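You operate a simulated robot arm through the tools that you are given. There is no shell and no other tool. Be economical: measure what you need, move in short steps, check, and stop when the job is done.

The job below is to be done with a simulated robot arm. You get a single attempt, and the scene is never put back.

TASK
Put the paper towel on the grey plate.

It is judged by the outcome, as a careful person would: the job done as asked, and still so three seconds after it is handed in. It fails if anything else is knocked over, pushed out of place, dropped, spilled or broken. Flat cloth is picked up by pressing the open fingertips on it (5 to 10 N) and closing them slowly along it; thin cloth reads only 2 to 8 mm in the jaws.

THE ROBOT
A 6-joint arm with a two-finger parallel gripper, fixed in place. Base frame: the origin is at the foot of the arm, x ahead of it, y to its left, z up; the work surface is at about z = 0. Lengths are in cm, angles in rad, forces in N, time in s.
With the tool pointing down near the work surface it reaches from about 16 to 42 cm from the base axis. Its first joint turns from -1.152 to 1.152 rad. Payload 1.57 kg.
The TCP is the grasp point between the finger pads, 3 cm short of the fingertips. In the tool frame z runs along the fingers and y along their closing line. The gripper opens to 8 cm. The fingers are 1.7 cm wide and 1.2 cm thick; the gripper's body (4 by 8.2 cm) begins 8 cm behind the TCP.
Orientation is that of the tool frame in the base frame, as a unit quaternion [w, x, y, z]. With the fingers straight down and closing along the base's y, the tool's x points along the base's -x, its y along +y and its z along -z.

THE INTERFACE
- The arm moves only by the tool send_rows. Its argument "steps" is one flat list of numbers, 4 for each row, row after row: the shift along the tool's x, y, z in units of 40 mm (1.0 is 40 mm), then the turn about the tool's z in units of 5 degrees (1.0 is 5 degrees). In form: [dx, dy, dz, twist, dx, dy, dz, twist, ...]. A call has 1 to 10 rows; each row shifts and turns the commanded pose from where the row before left it, along the tool's axes as they then stand. "grip" is the opening, from 0 (shut) to 1 (fully open), set as the call begins (left out, the last holds). A call with a number of a shift or a turn outside -1 to 1 is refused whole. Each row takes 0.2 s and may step no farther than 5 cm and 0.15 rad from the row before; otherwise, or with a gripper value out of range, the whole call is refused. A pose out of reach is approached as far as the arm can. The call stops where the force on the tool passes 40 N (or 10 N more than at its start, if that is more) or the arm is blocked; 0.2 s more then pass. The fingers move at their own pace (about 15.3 cm/s each) and stop on an object; they squeeze with about 23 N. The grip force told is the motor's: it shows also when the fingers shut on nothing. Time passes only in rows, and 0.2 s behind the last, so rows that do not move let the fingers close. It gives the time, the measured TCP pose, the force on the tool (base axes), the opening and the grip force at its end, in the units of the frame above (readings bear some noise), and new pictures: "pictures" is both (left out), scene, wrist or none.
- Cameras (640 x 400 px; columns grow to the right, rows downward): "scene" is fixed at [6.17, -33.52, 42.71]; the picture's right is [0.73, -0.69, 0.00], its down [-0.37, -0.39, -0.84] and it looks along [0.58, 0.61, -0.54] (base axes); focal length 301 px, centre (320, 200). "wrist" rides on the gripper at [7.2, -0.7, -12.2] in the tool frame; the picture's right is [0.09, 1.00, 0.00], its down [-0.84, 0.08, -0.54] and it looks along [-0.54, 0.05, 0.84] (tool axes); focal length 238 px, centre (320, 200). There is no depth. A picture from a camera that has moved, and an enlarged one, comes with that camera's place and axes in the base frame and with its lens.
- close_up(camera, box): a new picture of the part [left, top, right, bottom] of that camera's present view, enlarged. No time passes.
- sign_off(): hands the job in; it is judged then, once.

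Go step by step. Nothing tells you positions but the pictures and the camera data: compare them with the known pose of the tool, close in by small moves and look again before you grip or let go. The budget is 90 turns and 170 pictures, counting those below and the enlarged ones. Unless the task says otherwise, let go and move clear before handing in, and close with one line.

The tools are called after "Call:" as name(argument=value, ...) on one line, values as JSON. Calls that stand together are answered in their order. send_rows: Moves the arm, as the interface text tells. Its arguments: {"type":"object","properties":{"steps":{"type":"array","items":{"type":"number"}},"grip":{"type":"number"},"pictures":{"type":"string","enum":["both","scene","wrist","none"]}},"required":["steps"]} The other tools are called the same way: close_up (camera, box) takes an enlarged picture of a part of a camera's view; sign_off () hands the job in.

At the start:

```text
clock: 0.0
position: [26.96, 7.52, 21.59]
orientation: [0.001, -0.001, 1.0, 0.0]
ft_force: [-0.3, 0.5, 0.0]
finger_gap: 7.98
grip_force: 0.0
```

scene: 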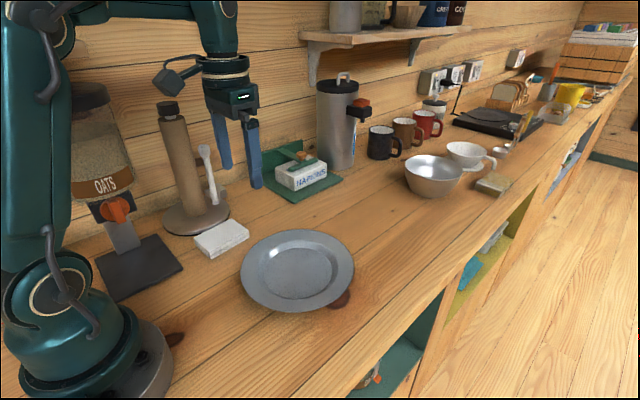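
wrist: 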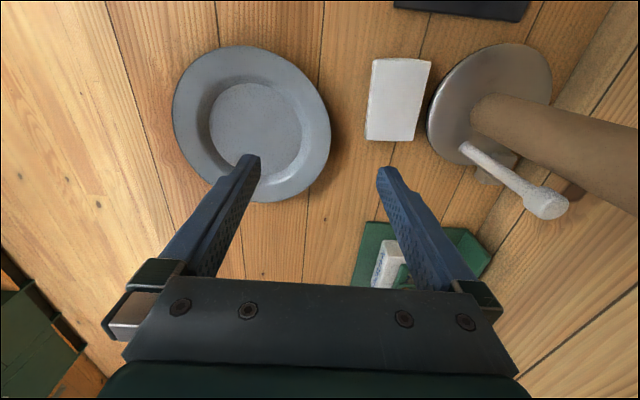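

I see a grey plate, a white folded item beside an empty towel holder, and a napkin box. I'll look closer to identify the paper towel.

Call:
close_up(camera="scene", box=[150, 80, 350, 310])

Call:
close_up(camera="wrist", box=[340, 30, 500, 160])

```text
1.74 times, centred on (250, 195) of scene
camera zoom: at [6.17, -33.52, 42.71], right [0.73, -0.69, 0.0], down [-0.37, -0.39, -0.84], along [0.58, 0.61, -0.54], focal length 523 px, centre (442, 209)
```

zoom: 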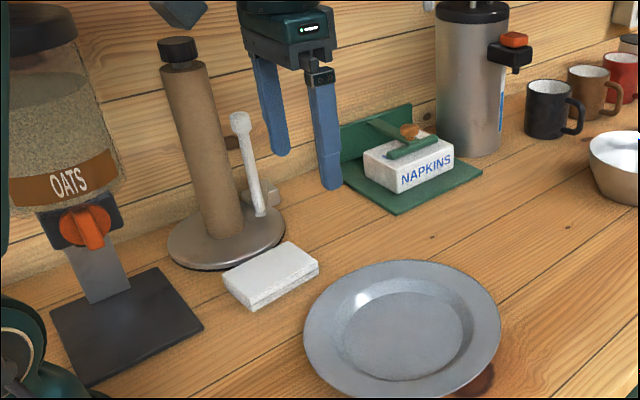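

```text
3.08 times, centred on (420, 95) of wrist
camera zoom: at [19.87, 6.75, 33.78], right [-0.09, 1.0, 0.0], down [0.84, 0.08, 0.54], along [0.54, 0.05, -0.84], focal length 733 px, centre (12, 523)
```

zoom: 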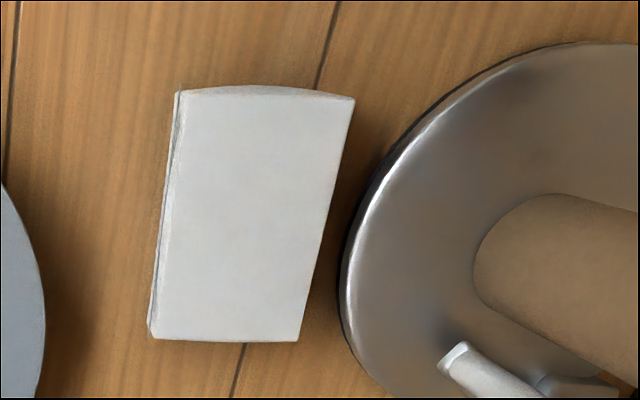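

The white folded towel pad is about 9.4 × 6.6 cm, centred near (25, 16.9), with the holder's disc close on its +y side. I'll move above it and look again.

Call:
send_rows(steps=[0.3, 0.6, 0.3, 0, 0.3, 0.6, 0.4, -0.4, 0.2, 0.6, 0.4, -0.4, 0, 0.5, 0.4, 0, 0, 0, 0, 0], grip=1)

```text
clock: 1.2
position: [23.63, 16.66, 15.76]
orientation: [0.001, -0.036, 0.999, 0.0]
ft_force: [-1.1, 0.7, 0.1]
finger_gap: 7.99
grip_force: 0.1
camera wrist: at [16.46, 15.36, 27.92], right [-0.16, 0.99, 0.0], down [0.83, 0.14, 0.54], along [0.54, 0.09, -0.84], focal length 238 px, centre (320, 200)
```

scene: 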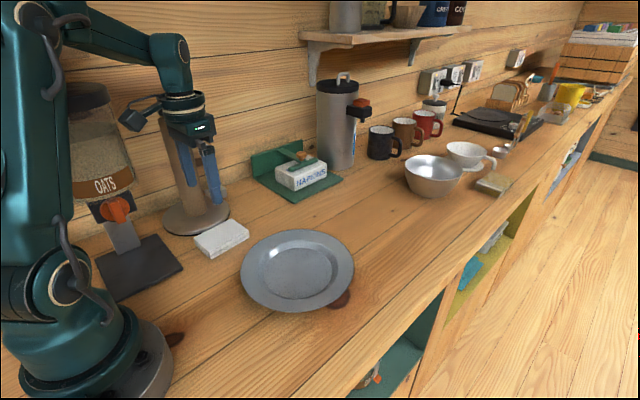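
wrist: 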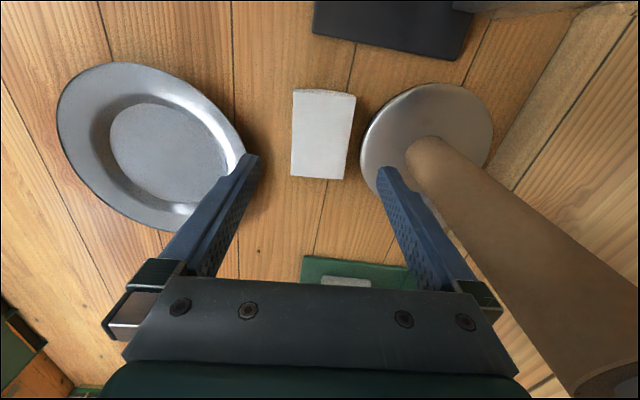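

Good view. I'll enlarge to measure the towel and the disc.

Call:
close_up(camera="wrist", box=[240, 70, 440, 195])

Call:
close_up(camera="scene", box=[150, 180, 270, 270])

```text
3.20 times, centred on (340, 132) of wrist
camera zoom: at [16.46, 15.36, 27.92], right [-0.16, 0.99, 0.0], down [0.83, 0.14, 0.54], along [0.54, 0.09, -0.84], focal length 763 px, centre (256, 416)
```

zoom: 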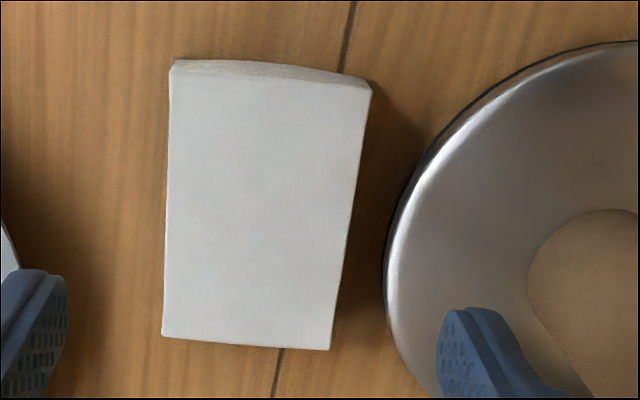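

```text
4.44 times, centred on (210, 225) of scene
camera zoom: at [6.17, -33.52, 42.71], right [0.73, -0.69, 0.0], down [-0.37, -0.39, -0.84], along [0.58, 0.61, -0.54], focal length 1336 px, centre (809, 89)
```

zoom: 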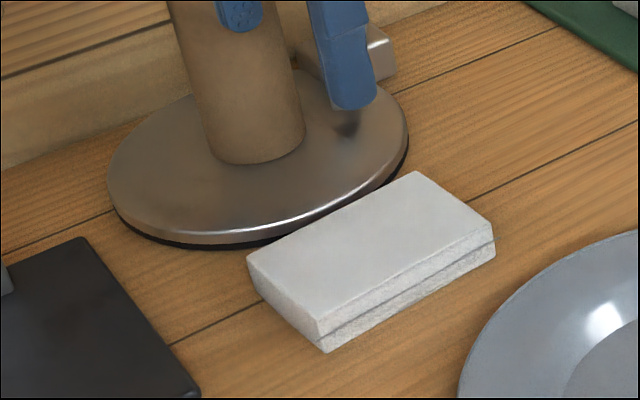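

The towel is 1.7 cm thick, centred near (25.3, 16.9) and aligned with the gripper; the disc leaves about 2 cm at x≈22.8. I'll descend there partway with the left finger in that gap.

Call:
send_rows(steps=[0.215, -0.1, 0.5, 0, 0, 0, 0.6, 0, 0, 0, 0.6, 0, 0, 0, 0.5, 0, 0, 0, 0, 0])

```text
clock: 2.4
position: [22.85, 16.31, 6.77]
orientation: [0.001, -0.036, 0.999, 0.001]
ft_force: [-0.2, -0.1, 0.6]
finger_gap: 7.97
grip_force: 0.0
camera wrist: at [15.83, 14.95, 18.87], right [-0.16, 0.99, 0.0], down [0.83, 0.14, 0.54], along [0.54, 0.09, -0.84], focal length 238 px, centre (320, 200)
```

scene: 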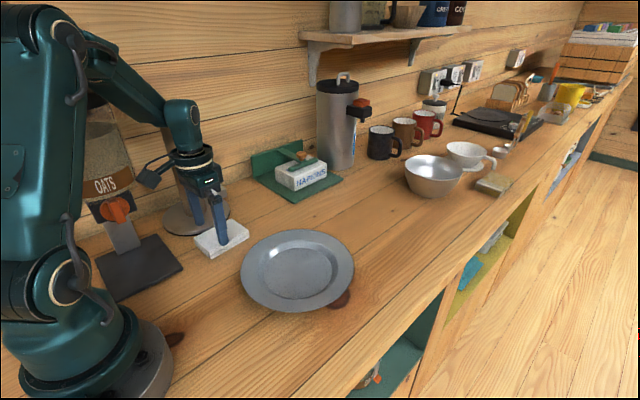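
wrist: 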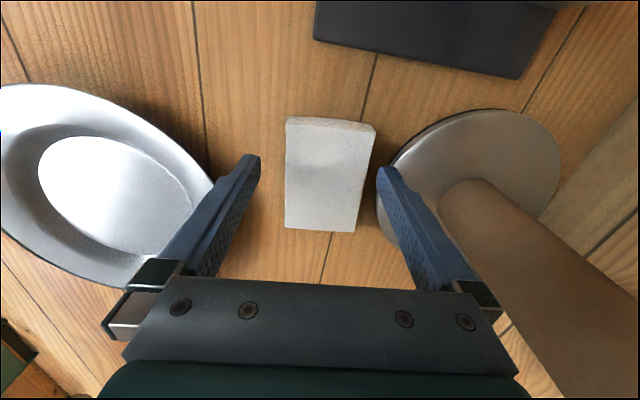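

Alignment looks fair; I'll go to just above the towel and check the gap.

Call:
send_rows(steps=[0, 0, 0.35, 0, 0, 0, 0, 0], pictures="none")

Call:
close_up(camera="wrist", box=[220, 110, 460, 260])

Call:
close_up(camera="scene", box=[150, 170, 270, 270])

```text
clock: 3.0
position: [22.87, 16.16, 5.39]
orientation: [0.0, -0.036, 0.999, 0.001]
ft_force: [0.1, 0.4, 0.7]
finger_gap: 8.0
grip_force: 0.0
```

```text
2.67 times, centred on (340, 185) of wrist
camera zoom: at [15.76, 14.94, 17.5], right [-0.16, 0.99, 0.0], down [0.83, 0.14, 0.54], along [0.54, 0.09, -0.84], focal length 636 px, centre (267, 240)
```

zoom: 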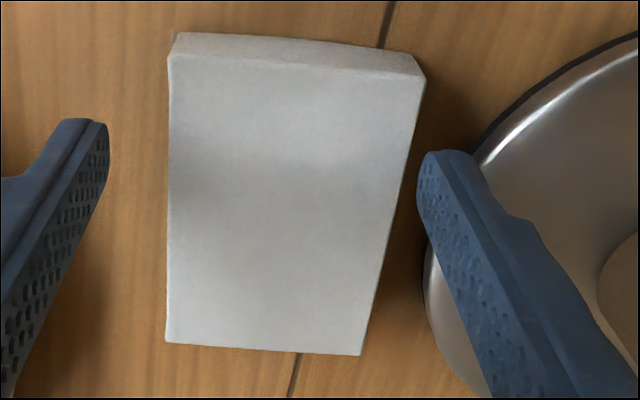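

```text
4.00 times, centred on (210, 220) of scene
camera zoom: at [6.17, -33.52, 42.71], right [0.73, -0.69, 0.0], down [-0.37, -0.39, -0.84], along [0.58, 0.61, -0.54], focal length 1203 px, centre (760, 120)
```

zoom: 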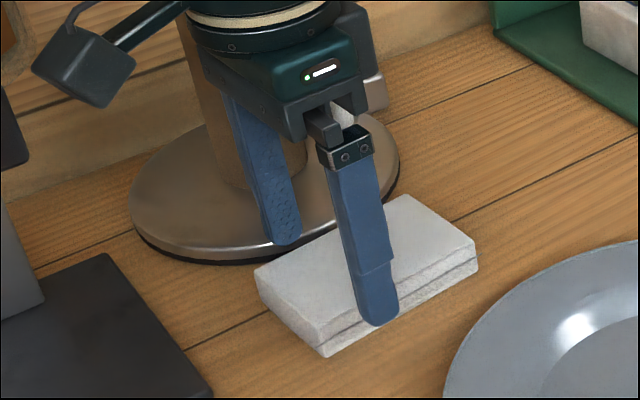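

The left fingertip should fit, with about 0.25 cm to the towel and 0.6 cm to the disc. I'll nudge slightly in +y and lower until the tips are just above the table.

Call:
send_rows(steps=[0.03, 0.035, 0, 0, 0, 0, 0.2, 0, 0, 0, 0.27, 0, 0, 0, 0, 0])

```text
clock: 4.0
position: [22.54, 16.52, 3.57]
orientation: [0.001, -0.036, 0.999, 0.0]
ft_force: [-0.1, -0.2, 0.0]
finger_gap: 8.0
grip_force: 0.1
camera wrist: at [15.53, 15.09, 15.71], right [-0.16, 0.99, 0.0], down [0.83, 0.14, 0.54], along [0.54, 0.09, -0.84], focal length 238 px, centre (320, 200)
```

scene: 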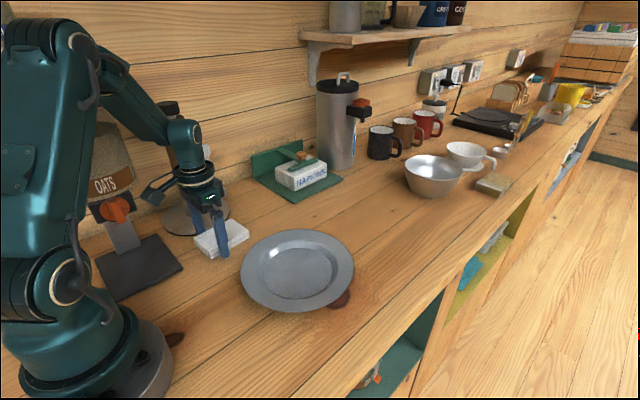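
wrist: 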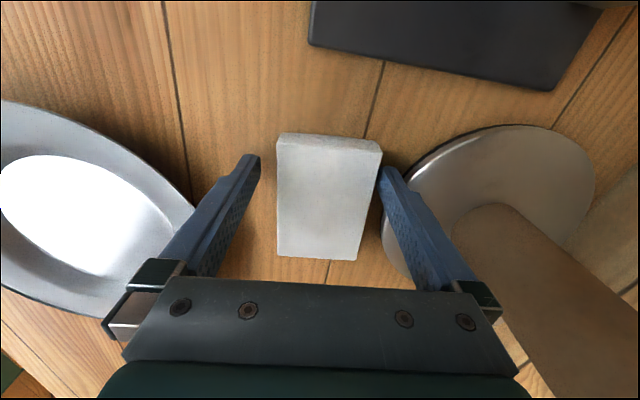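

The fingers straddle the towel without contact. I'll close the gripper.

Call:
send_rows(steps=[0, 0, 0.03, 0, 0, 0, 0, 0, 0, 0, 0, 0], grip=0.6)

```text
clock: 4.8
position: [22.65, 16.43, 3.42]
orientation: [0.001, -0.036, 0.999, 0.001]
ft_force: [-3.6, -0.2, 13.7]
finger_gap: 6.39
grip_force: 23.1
camera wrist: at [15.58, 15.09, 15.62], right [-0.16, 0.99, 0.0], down [0.83, 0.14, 0.54], along [0.54, 0.09, -0.84], focal length 238 px, centre (320, 200)
```

scene: 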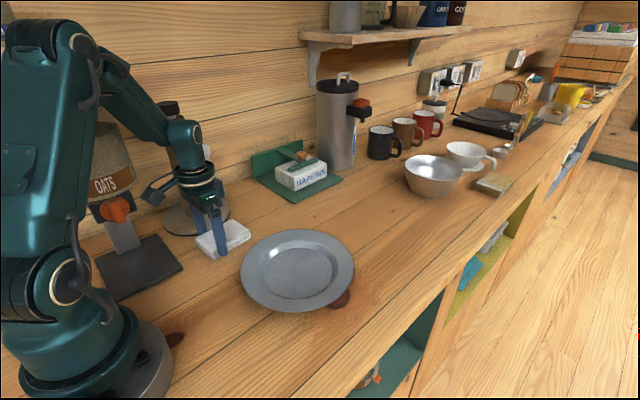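
wrist: 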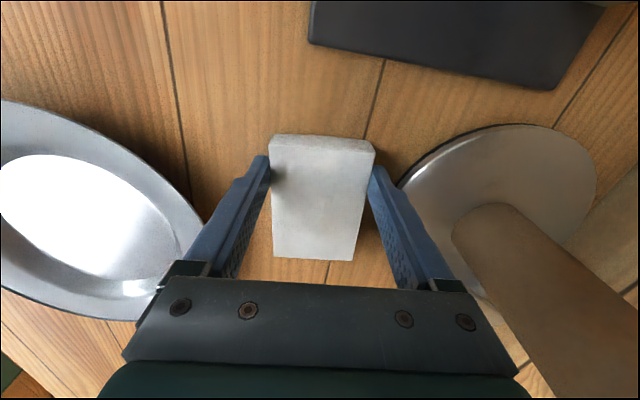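

The jaws hold the towel at 6.4 cm with full grip force. Lifting gently.

Call:
send_rows(steps=[0, 0, -0.2, 0, 0, 0, -0.4, 0, 0, 0, -0.5, 0, 0, 0, -0.5, 0, 0, 0, 0, 0], grip=0.5)

```text
clock: 6.0
position: [22.54, 16.39, 9.74]
orientation: [0.001, -0.036, 0.999, 0.0]
ft_force: [-0.2, 0.0, 0.3]
finger_gap: 3.99
grip_force: 0.1
camera wrist: at [15.54, 15.14, 21.93], right [-0.16, 0.99, 0.0], down [0.83, 0.14, 0.54], along [0.54, 0.09, -0.84], focal length 238 px, centre (320, 200)
```

scene: 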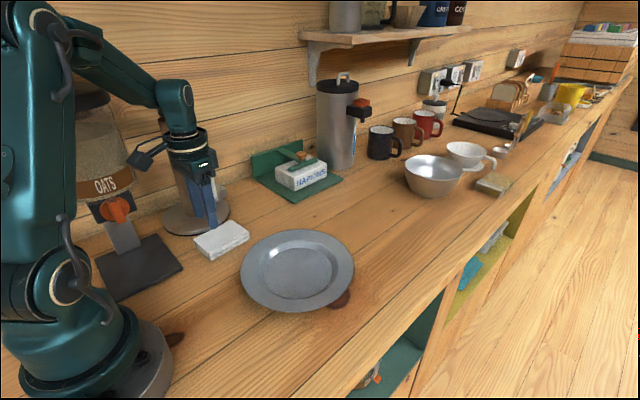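
wrist: 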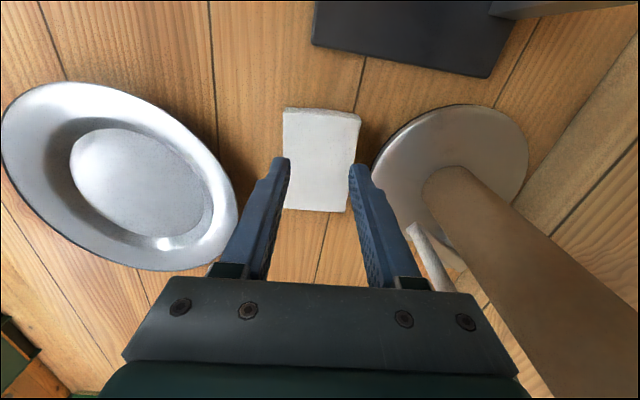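

The towel slipped out and stayed on the table. I'll look at its state before retrying.

Call:
close_up(camera="wrist", box=[240, 90, 440, 215])

Call:
close_up(camera="scene", box=[160, 180, 270, 270])

```text
3.20 times, centred on (340, 152) of wrist
camera zoom: at [15.54, 15.14, 21.93], right [-0.16, 0.99, 0.0], down [0.83, 0.14, 0.54], along [0.54, 0.09, -0.84], focal length 763 px, centre (256, 352)
```

zoom: 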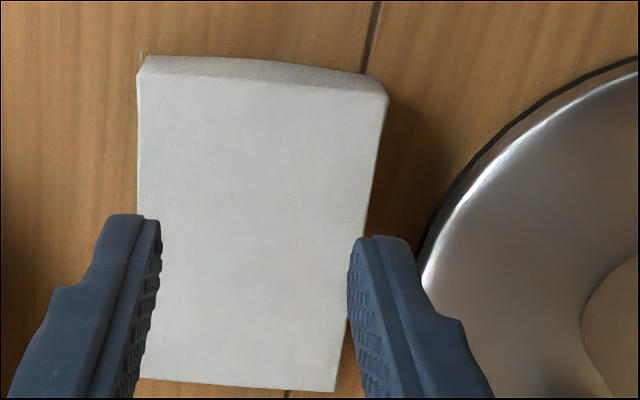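

```text
4.44 times, centred on (215, 225) of scene
camera zoom: at [6.17, -33.52, 42.71], right [0.73, -0.69, 0.0], down [-0.37, -0.39, -0.84], along [0.58, 0.61, -0.54], focal length 1336 px, centre (787, 89)
```

zoom: 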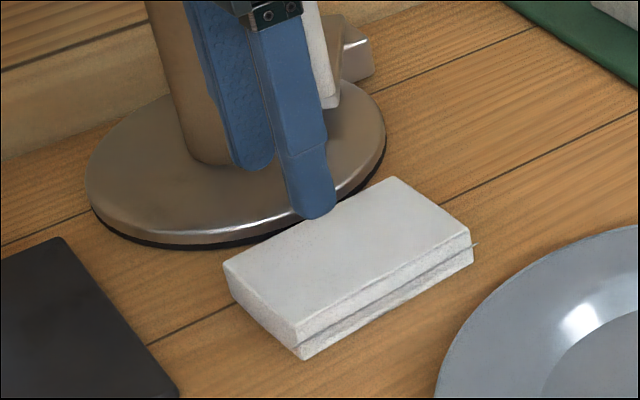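

The towel is intact and has moved about 0.35 cm away from the disc, now centred near (25.1, 16.55). There is now room to grip at its middle, so I'll open, shift there and go down to just above it.

Call:
send_rows(steps=[0, 0, 0, 0, -0.3, -0.04, 0, 0, -0.285, -0.04, 0, 0, 0, 0, 0.55, 0, 0, 0, 0.55, 0, 0, 0, 0, 0], grip=1, pictures="none")

Call:
close_up(camera="wrist", box=[200, 80, 460, 250])

```text
clock: 7.4
position: [25.19, 16.23, 5.31]
orientation: [0.0, -0.036, 0.999, 0.0]
ft_force: [0.5, 0.6, -0.5]
finger_gap: 8.01
grip_force: 0.1
```

```text
2.35 times, centred on (330, 165) of wrist
camera zoom: at [18.11, 14.93, 17.47], right [-0.16, 0.99, 0.0], down [0.83, 0.14, 0.54], along [0.54, 0.09, -0.84], focal length 561 px, centre (296, 282)
```

zoom: 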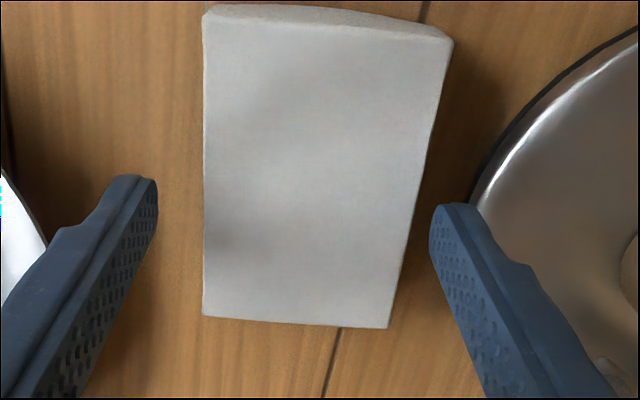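

Clearances look fine on both sides. I'll lower until the tips are almost at the table.

Call:
send_rows(steps=[0, 0, 0.25, 0, 0, 0, 0.24, 0, 0, 0, 0, 0], pictures="none")

```text
clock: 8.2
position: [24.97, 16.2, 3.43]
orientation: [0.001, -0.036, 0.999, 0.0]
ft_force: [0.2, -0.4, -0.2]
finger_gap: 8.01
grip_force: 0.2
```

Still free of contact. I'll go a touch lower and close.

Call:
send_rows(steps=[0, 0, 0.06, 0, 0, 0, 0, 0], pictures="none")

Call:
send_rows(steps=[0, 0, 0, 0, 0, 0, 0, 0, 0, 0, 0, 0, 0, 0, 0, 0], grip=0)

```text
clock: 8.8
position: [24.99, 16.3, 3.17]
orientation: [0.0, -0.036, 0.999, 0.0]
ft_force: [0.1, 0.1, 0.8]
finger_gap: 8.02
grip_force: 0.1
```

```text
clock: 9.8
position: [24.88, 16.19, 3.17]
orientation: [0.001, -0.036, 0.999, 0.0]
ft_force: [0.5, 0.0, 1.1]
finger_gap: 6.38
grip_force: 22.6
camera wrist: at [17.92, 14.92, 15.37], right [-0.16, 0.99, 0.0], down [0.83, 0.14, 0.54], along [0.54, 0.09, -0.84], focal length 238 px, centre (320, 200)
```

scene: 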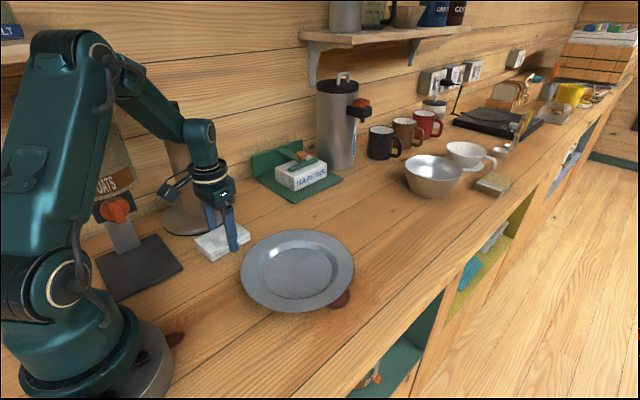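
wrist: 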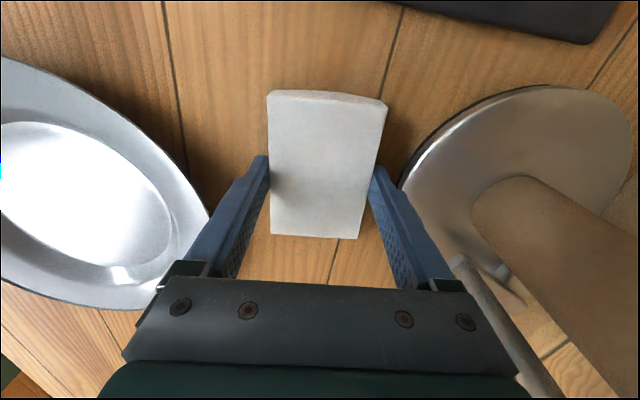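

Gripped at the middle with full force and no odd load. Lifting slowly, a small amount first.

Call:
send_rows(steps=[0, 0, -0.06, 0, 0, 0, -0.1, 0, 0, 0, -0.12, 0, 0, 0, -0.12, 0, 0, 0, 0, 0])

```text
clock: 11.0
position: [24.91, 16.25, 4.8]
orientation: [0.002, -0.037, 0.999, 0.0]
ft_force: [-0.2, 0.6, 0.1]
finger_gap: 6.37
grip_force: 22.3
camera wrist: at [17.96, 14.9, 16.96], right [-0.16, 0.99, 0.0], down [0.83, 0.14, 0.54], along [0.54, 0.09, -0.84], focal length 238 px, centre (320, 200)
```

scene: 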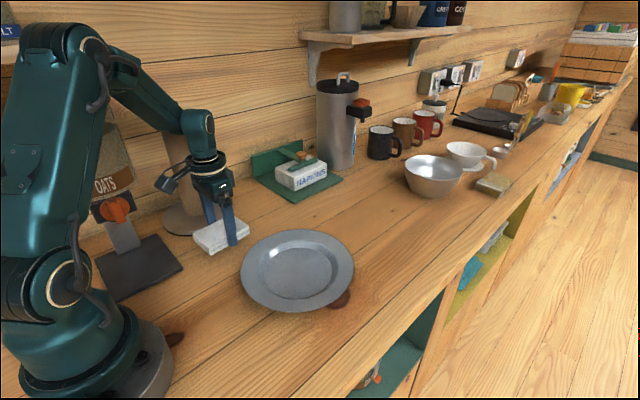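
wrist: 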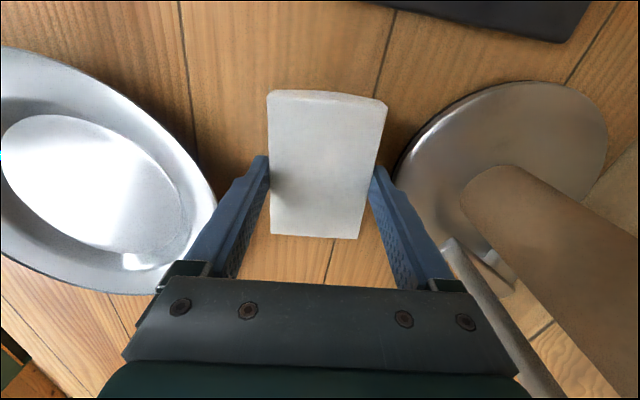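

The towel is held. I'll raise it, then carry it towards the plate centre, which I put at about (31.2, -1.4).

Call:
send_rows(steps=[0, 0, -0.2, 0, 0, 0, -0.3, 0, 0, 0, -0.3, 0, 0, 0, -0.3, 0, 0, 0, -0.3, 0, 0, -0.2, 0, 0, -0.1, -0.3, 0, 0, -0.1, -0.4, 0, 0, -0.1, -0.4, 0, 0, -0.1, -0.4, 0, 0], pictures="scene")

Call:
send_rows(steps=[-0.1, -0.4, 0, 0, -0.15, -0.45, 0, 0, -0.15, -0.45, 0, 0, -0.15, -0.45, 0, 0, -0.1, -0.45, 0, 0, -0.1, -0.4, 0, 0, -0.06, -0.2, 0, 0, 0, 0, 0, 0])

```text
clock: 13.2
position: [26.93, 9.69, 10.42]
orientation: [0.001, -0.036, 0.999, 0.0]
ft_force: [1.1, 0.2, 0.1]
finger_gap: 6.37
grip_force: 22.7
```

scene: 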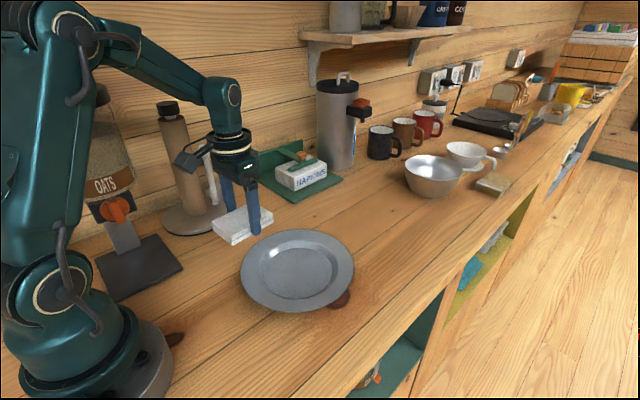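

```text
clock: 15.0
position: [31.05, -1.36, 10.41]
orientation: [-0.001, -0.037, 0.999, 0.0]
ft_force: [0.7, -0.4, 0.5]
finger_gap: 6.37
grip_force: 22.6
camera wrist: at [24.03, -2.73, 22.48], right [-0.16, 0.99, 0.0], down [0.83, 0.14, 0.54], along [0.54, 0.09, -0.84], focal length 238 px, centre (320, 200)
```

scene: 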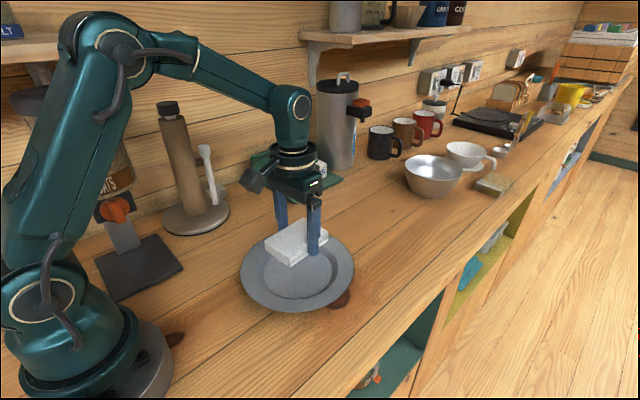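
wrist: 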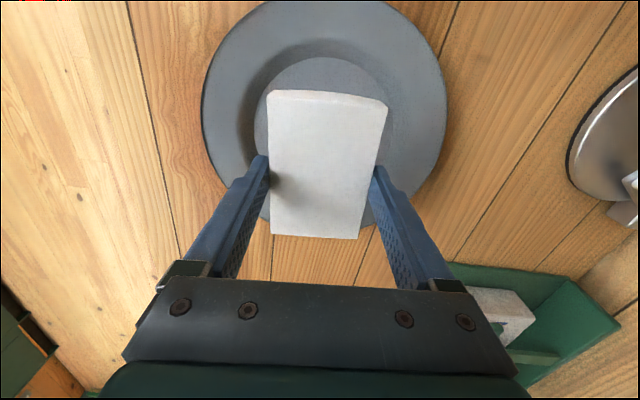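

The towel hangs centred over the plate's well. I'll lower it most of the way.

Call:
send_rows(steps=[0, -0.03, 0.3, 0, 0, 0, 0.4, 0, 0, 0, 0.3, 0, 0, 0, 0.2, 0, 0, 0, 0.1, 0, 0, 0, 0, 0])

```text
clock: 16.4
position: [30.98, -1.59, 5.26]
orientation: [0.0, -0.036, 0.999, 0.0]
ft_force: [-0.1, -0.9, -0.7]
finger_gap: 6.36
grip_force: 22.5
camera wrist: at [23.93, -2.83, 17.39], right [-0.16, 0.99, 0.0], down [0.83, 0.14, 0.54], along [0.54, 0.09, -0.84], focal length 238 px, centre (320, 200)
```

scene: 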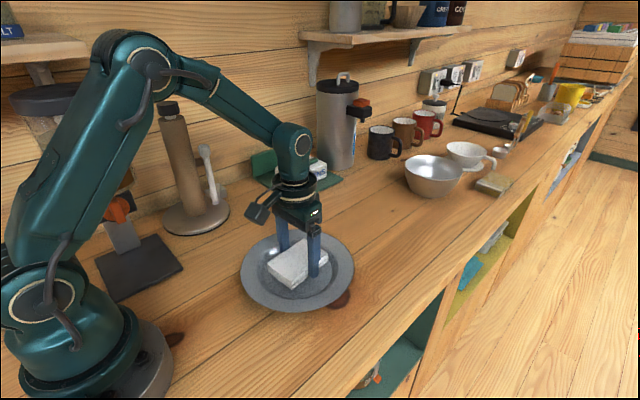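
wrist: 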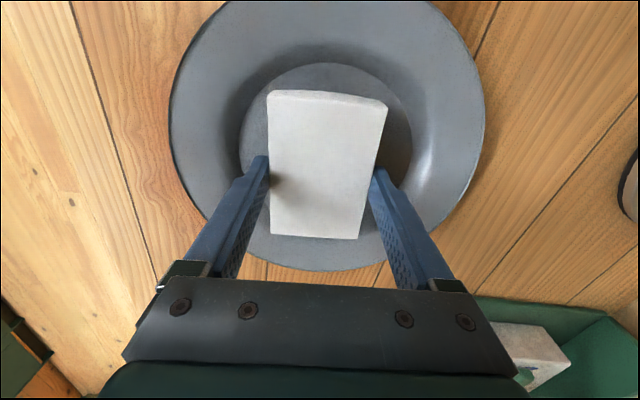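

Still well centred. I'll lower in small steps, watching for contact.

Call:
send_rows(steps=[0, 0, 0.1, 0, 0, 0, 0.05, 0, 0, 0, 0, 0], pictures="none")

Call:
send_rows(steps=[0, 0, 0.05, 0, 0, 0, 0, 0], pictures="none")

Call:
close_up(camera="scene", box=[230, 210, 370, 320])

```text
clock: 17.2
position: [31.11, -1.5, 4.63]
orientation: [0.0, -0.036, 0.999, -0.001]
ft_force: [0.9, -0.2, -0.6]
finger_gap: 6.34
grip_force: 23.1
```

```text
clock: 17.8
position: [31.04, -1.54, 4.34]
orientation: [-0.001, -0.035, 0.999, 0.0]
ft_force: [-0.8, 0.0, -0.4]
finger_gap: 6.36
grip_force: 23.2
```

```text
3.64 times, centred on (300, 265) of scene
camera zoom: at [6.17, -33.52, 42.71], right [0.73, -0.69, 0.0], down [-0.37, -0.39, -0.84], along [0.58, 0.61, -0.54], focal length 1094 px, centre (393, -36)
```

zoom: 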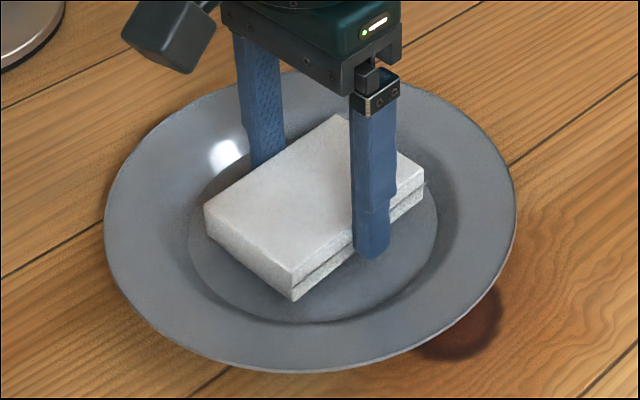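

Not yet in contact, close to the well floor. I'll continue in small steps.

Call:
send_rows(steps=[0, 0, 0.06, 0, 0, 0, 0, 0], pictures="none")

Call:
send_rows(steps=[0, 0, 0.05, 0, 0, 0, 0, 0], pictures="none")

```text
clock: 18.4
position: [31.11, -1.52, 4.23]
orientation: [0.001, -0.036, 0.999, 0.0]
ft_force: [0.3, 0.7, 0.1]
finger_gap: 6.38
grip_force: 22.8
```

```text
clock: 19.0
position: [31.16, -1.5, 3.98]
orientation: [0.001, -0.036, 0.999, 0.0]
ft_force: [-0.3, 0.4, 0.9]
finger_gap: 6.37
grip_force: 22.8
```

Call:
send_rows(steps=[0, 0, 0.03, 0, 0, 0, 0, 0], pictures="none")

Call:
close_up(camera="scene", box=[230, 210, 370, 320])

```text
clock: 19.6
position: [31.06, -1.35, 3.8]
orientation: [0.001, -0.036, 0.999, 0.0]
ft_force: [0.0, -0.6, -0.1]
finger_gap: 6.38
grip_force: 22.9
```

```text
3.64 times, centred on (300, 265) of scene
camera zoom: at [6.17, -33.52, 42.71], right [0.73, -0.69, 0.0], down [-0.37, -0.39, -0.84], along [0.58, 0.61, -0.54], focal length 1094 px, centre (393, -36)
```

zoom: 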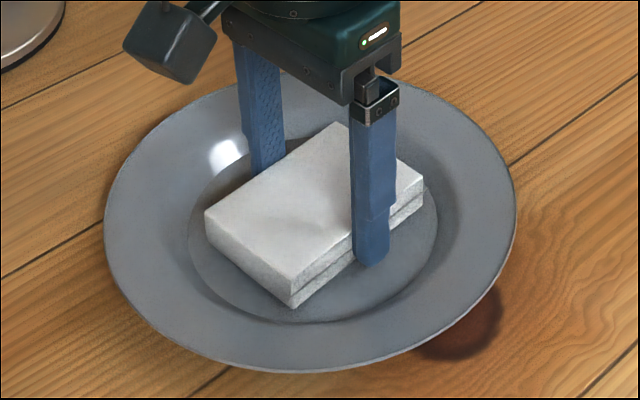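

The force is still about zero, so the towel is a few millimetres above the well at most. I'll take one more small step down.

Call:
send_rows(steps=[0, 0, 0.04, 0, 0, 0, 0, 0], pictures="none")

Call:
send_rows(steps=[0, 0, 0.03, 0, 0, 0, 0, 0], pictures="none")

```text
clock: 20.2
position: [31.2, -1.37, 3.82]
orientation: [0.001, -0.036, 0.999, 0.001]
ft_force: [-4.6, -0.5, 18.3]
finger_gap: 6.38
grip_force: 22.9
```

```text
clock: 20.8
position: [31.12, -1.42, 3.6]
orientation: [0.0, -0.036, 0.999, 0.0]
ft_force: [-0.2, 0.6, 19.9]
finger_gap: 6.37
grip_force: 23.3
```

Contact: about 19 N upward, so the towel rests on the plate. I'll ease up slightly and open the fingers within the well.

Call:
send_rows(steps=[0, 0, -0.03, 0, 0, 0, 0, 0], pictures="none")

Call:
send_rows(steps=[0, 0, 0, 0, 0, 0, 0, 0], grip=0.92)

```text
clock: 21.4
position: [31.02, -1.45, 3.65]
orientation: [-0.001, -0.035, 0.999, 0.0]
ft_force: [-0.1, 0.4, 0.7]
finger_gap: 6.4
grip_force: 23.2
```

```text
clock: 22.0
position: [31.16, -1.5, 3.72]
orientation: [0.001, -0.036, 0.999, 0.001]
ft_force: [-0.8, 0.1, -0.1]
finger_gap: 7.35
grip_force: 0.0
camera wrist: at [24.05, -2.77, 15.89], right [-0.16, 0.99, 0.0], down [0.83, 0.14, 0.54], along [0.54, 0.09, -0.84], focal length 238 px, centre (320, 200)
```

scene: 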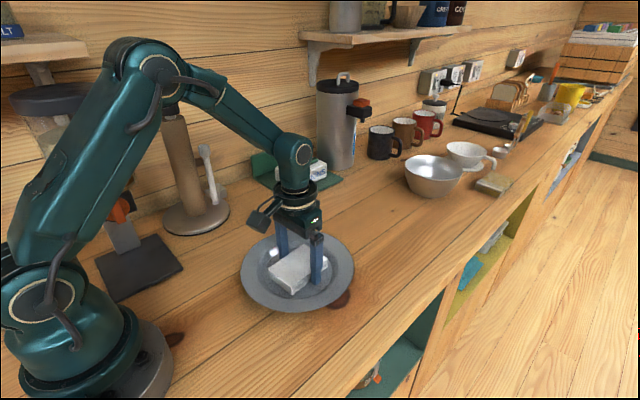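
wrist: 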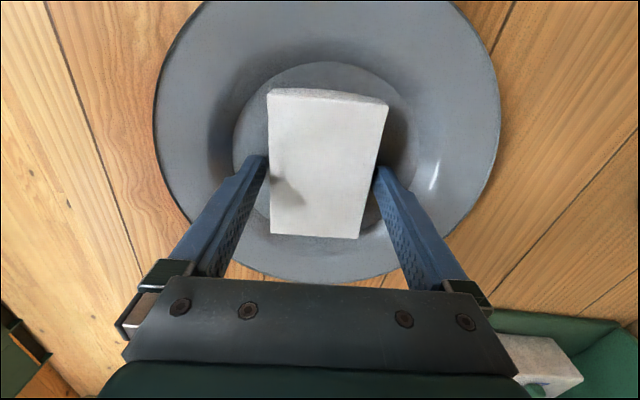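

Released, with clearance on both sides. I'll rise straight up and check.

Call:
send_rows(steps=[0, 0, -0.15, 0, 0, 0, -0.3, 0, 0, 0, -0.5, 0, 0, 0, -0.6, 0, 0, 0, -0.6, 0, 0, 0, -0.5, 0, 0, 0, 0, 0])

```text
clock: 23.6
position: [30.97, -1.47, 14.39]
orientation: [0.0, -0.035, 0.999, 0.0]
ft_force: [0.5, -0.7, -0.5]
finger_gap: 7.36
grip_force: 0.1
camera wrist: at [23.94, -2.84, 26.52], right [-0.16, 0.99, 0.0], down [0.83, 0.14, 0.54], along [0.54, 0.09, -0.84], focal length 238 px, centre (320, 200)
```

scene: 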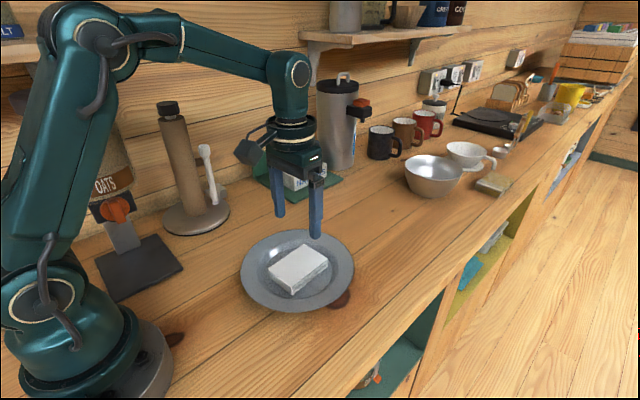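
wrist: 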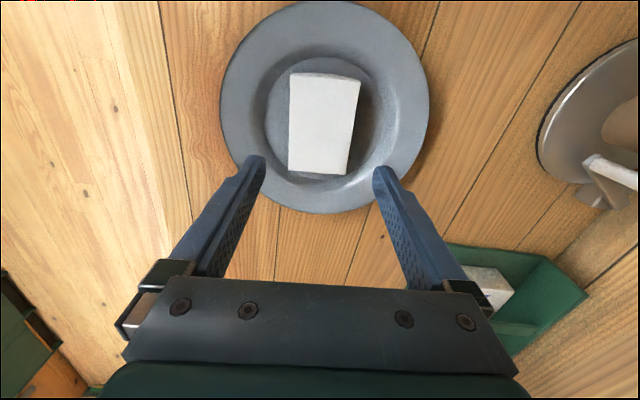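

The towel lies centred in the plate's well, the plate has not moved, and the arm is clear. I'm handing in.

Call:
sign_off()

```text
The job is handed in.
```

The folded paper towel is on the grey plate, the gripper is open and clear, and in the last pictures nothing else had moved; the first lift slipped and the second held.
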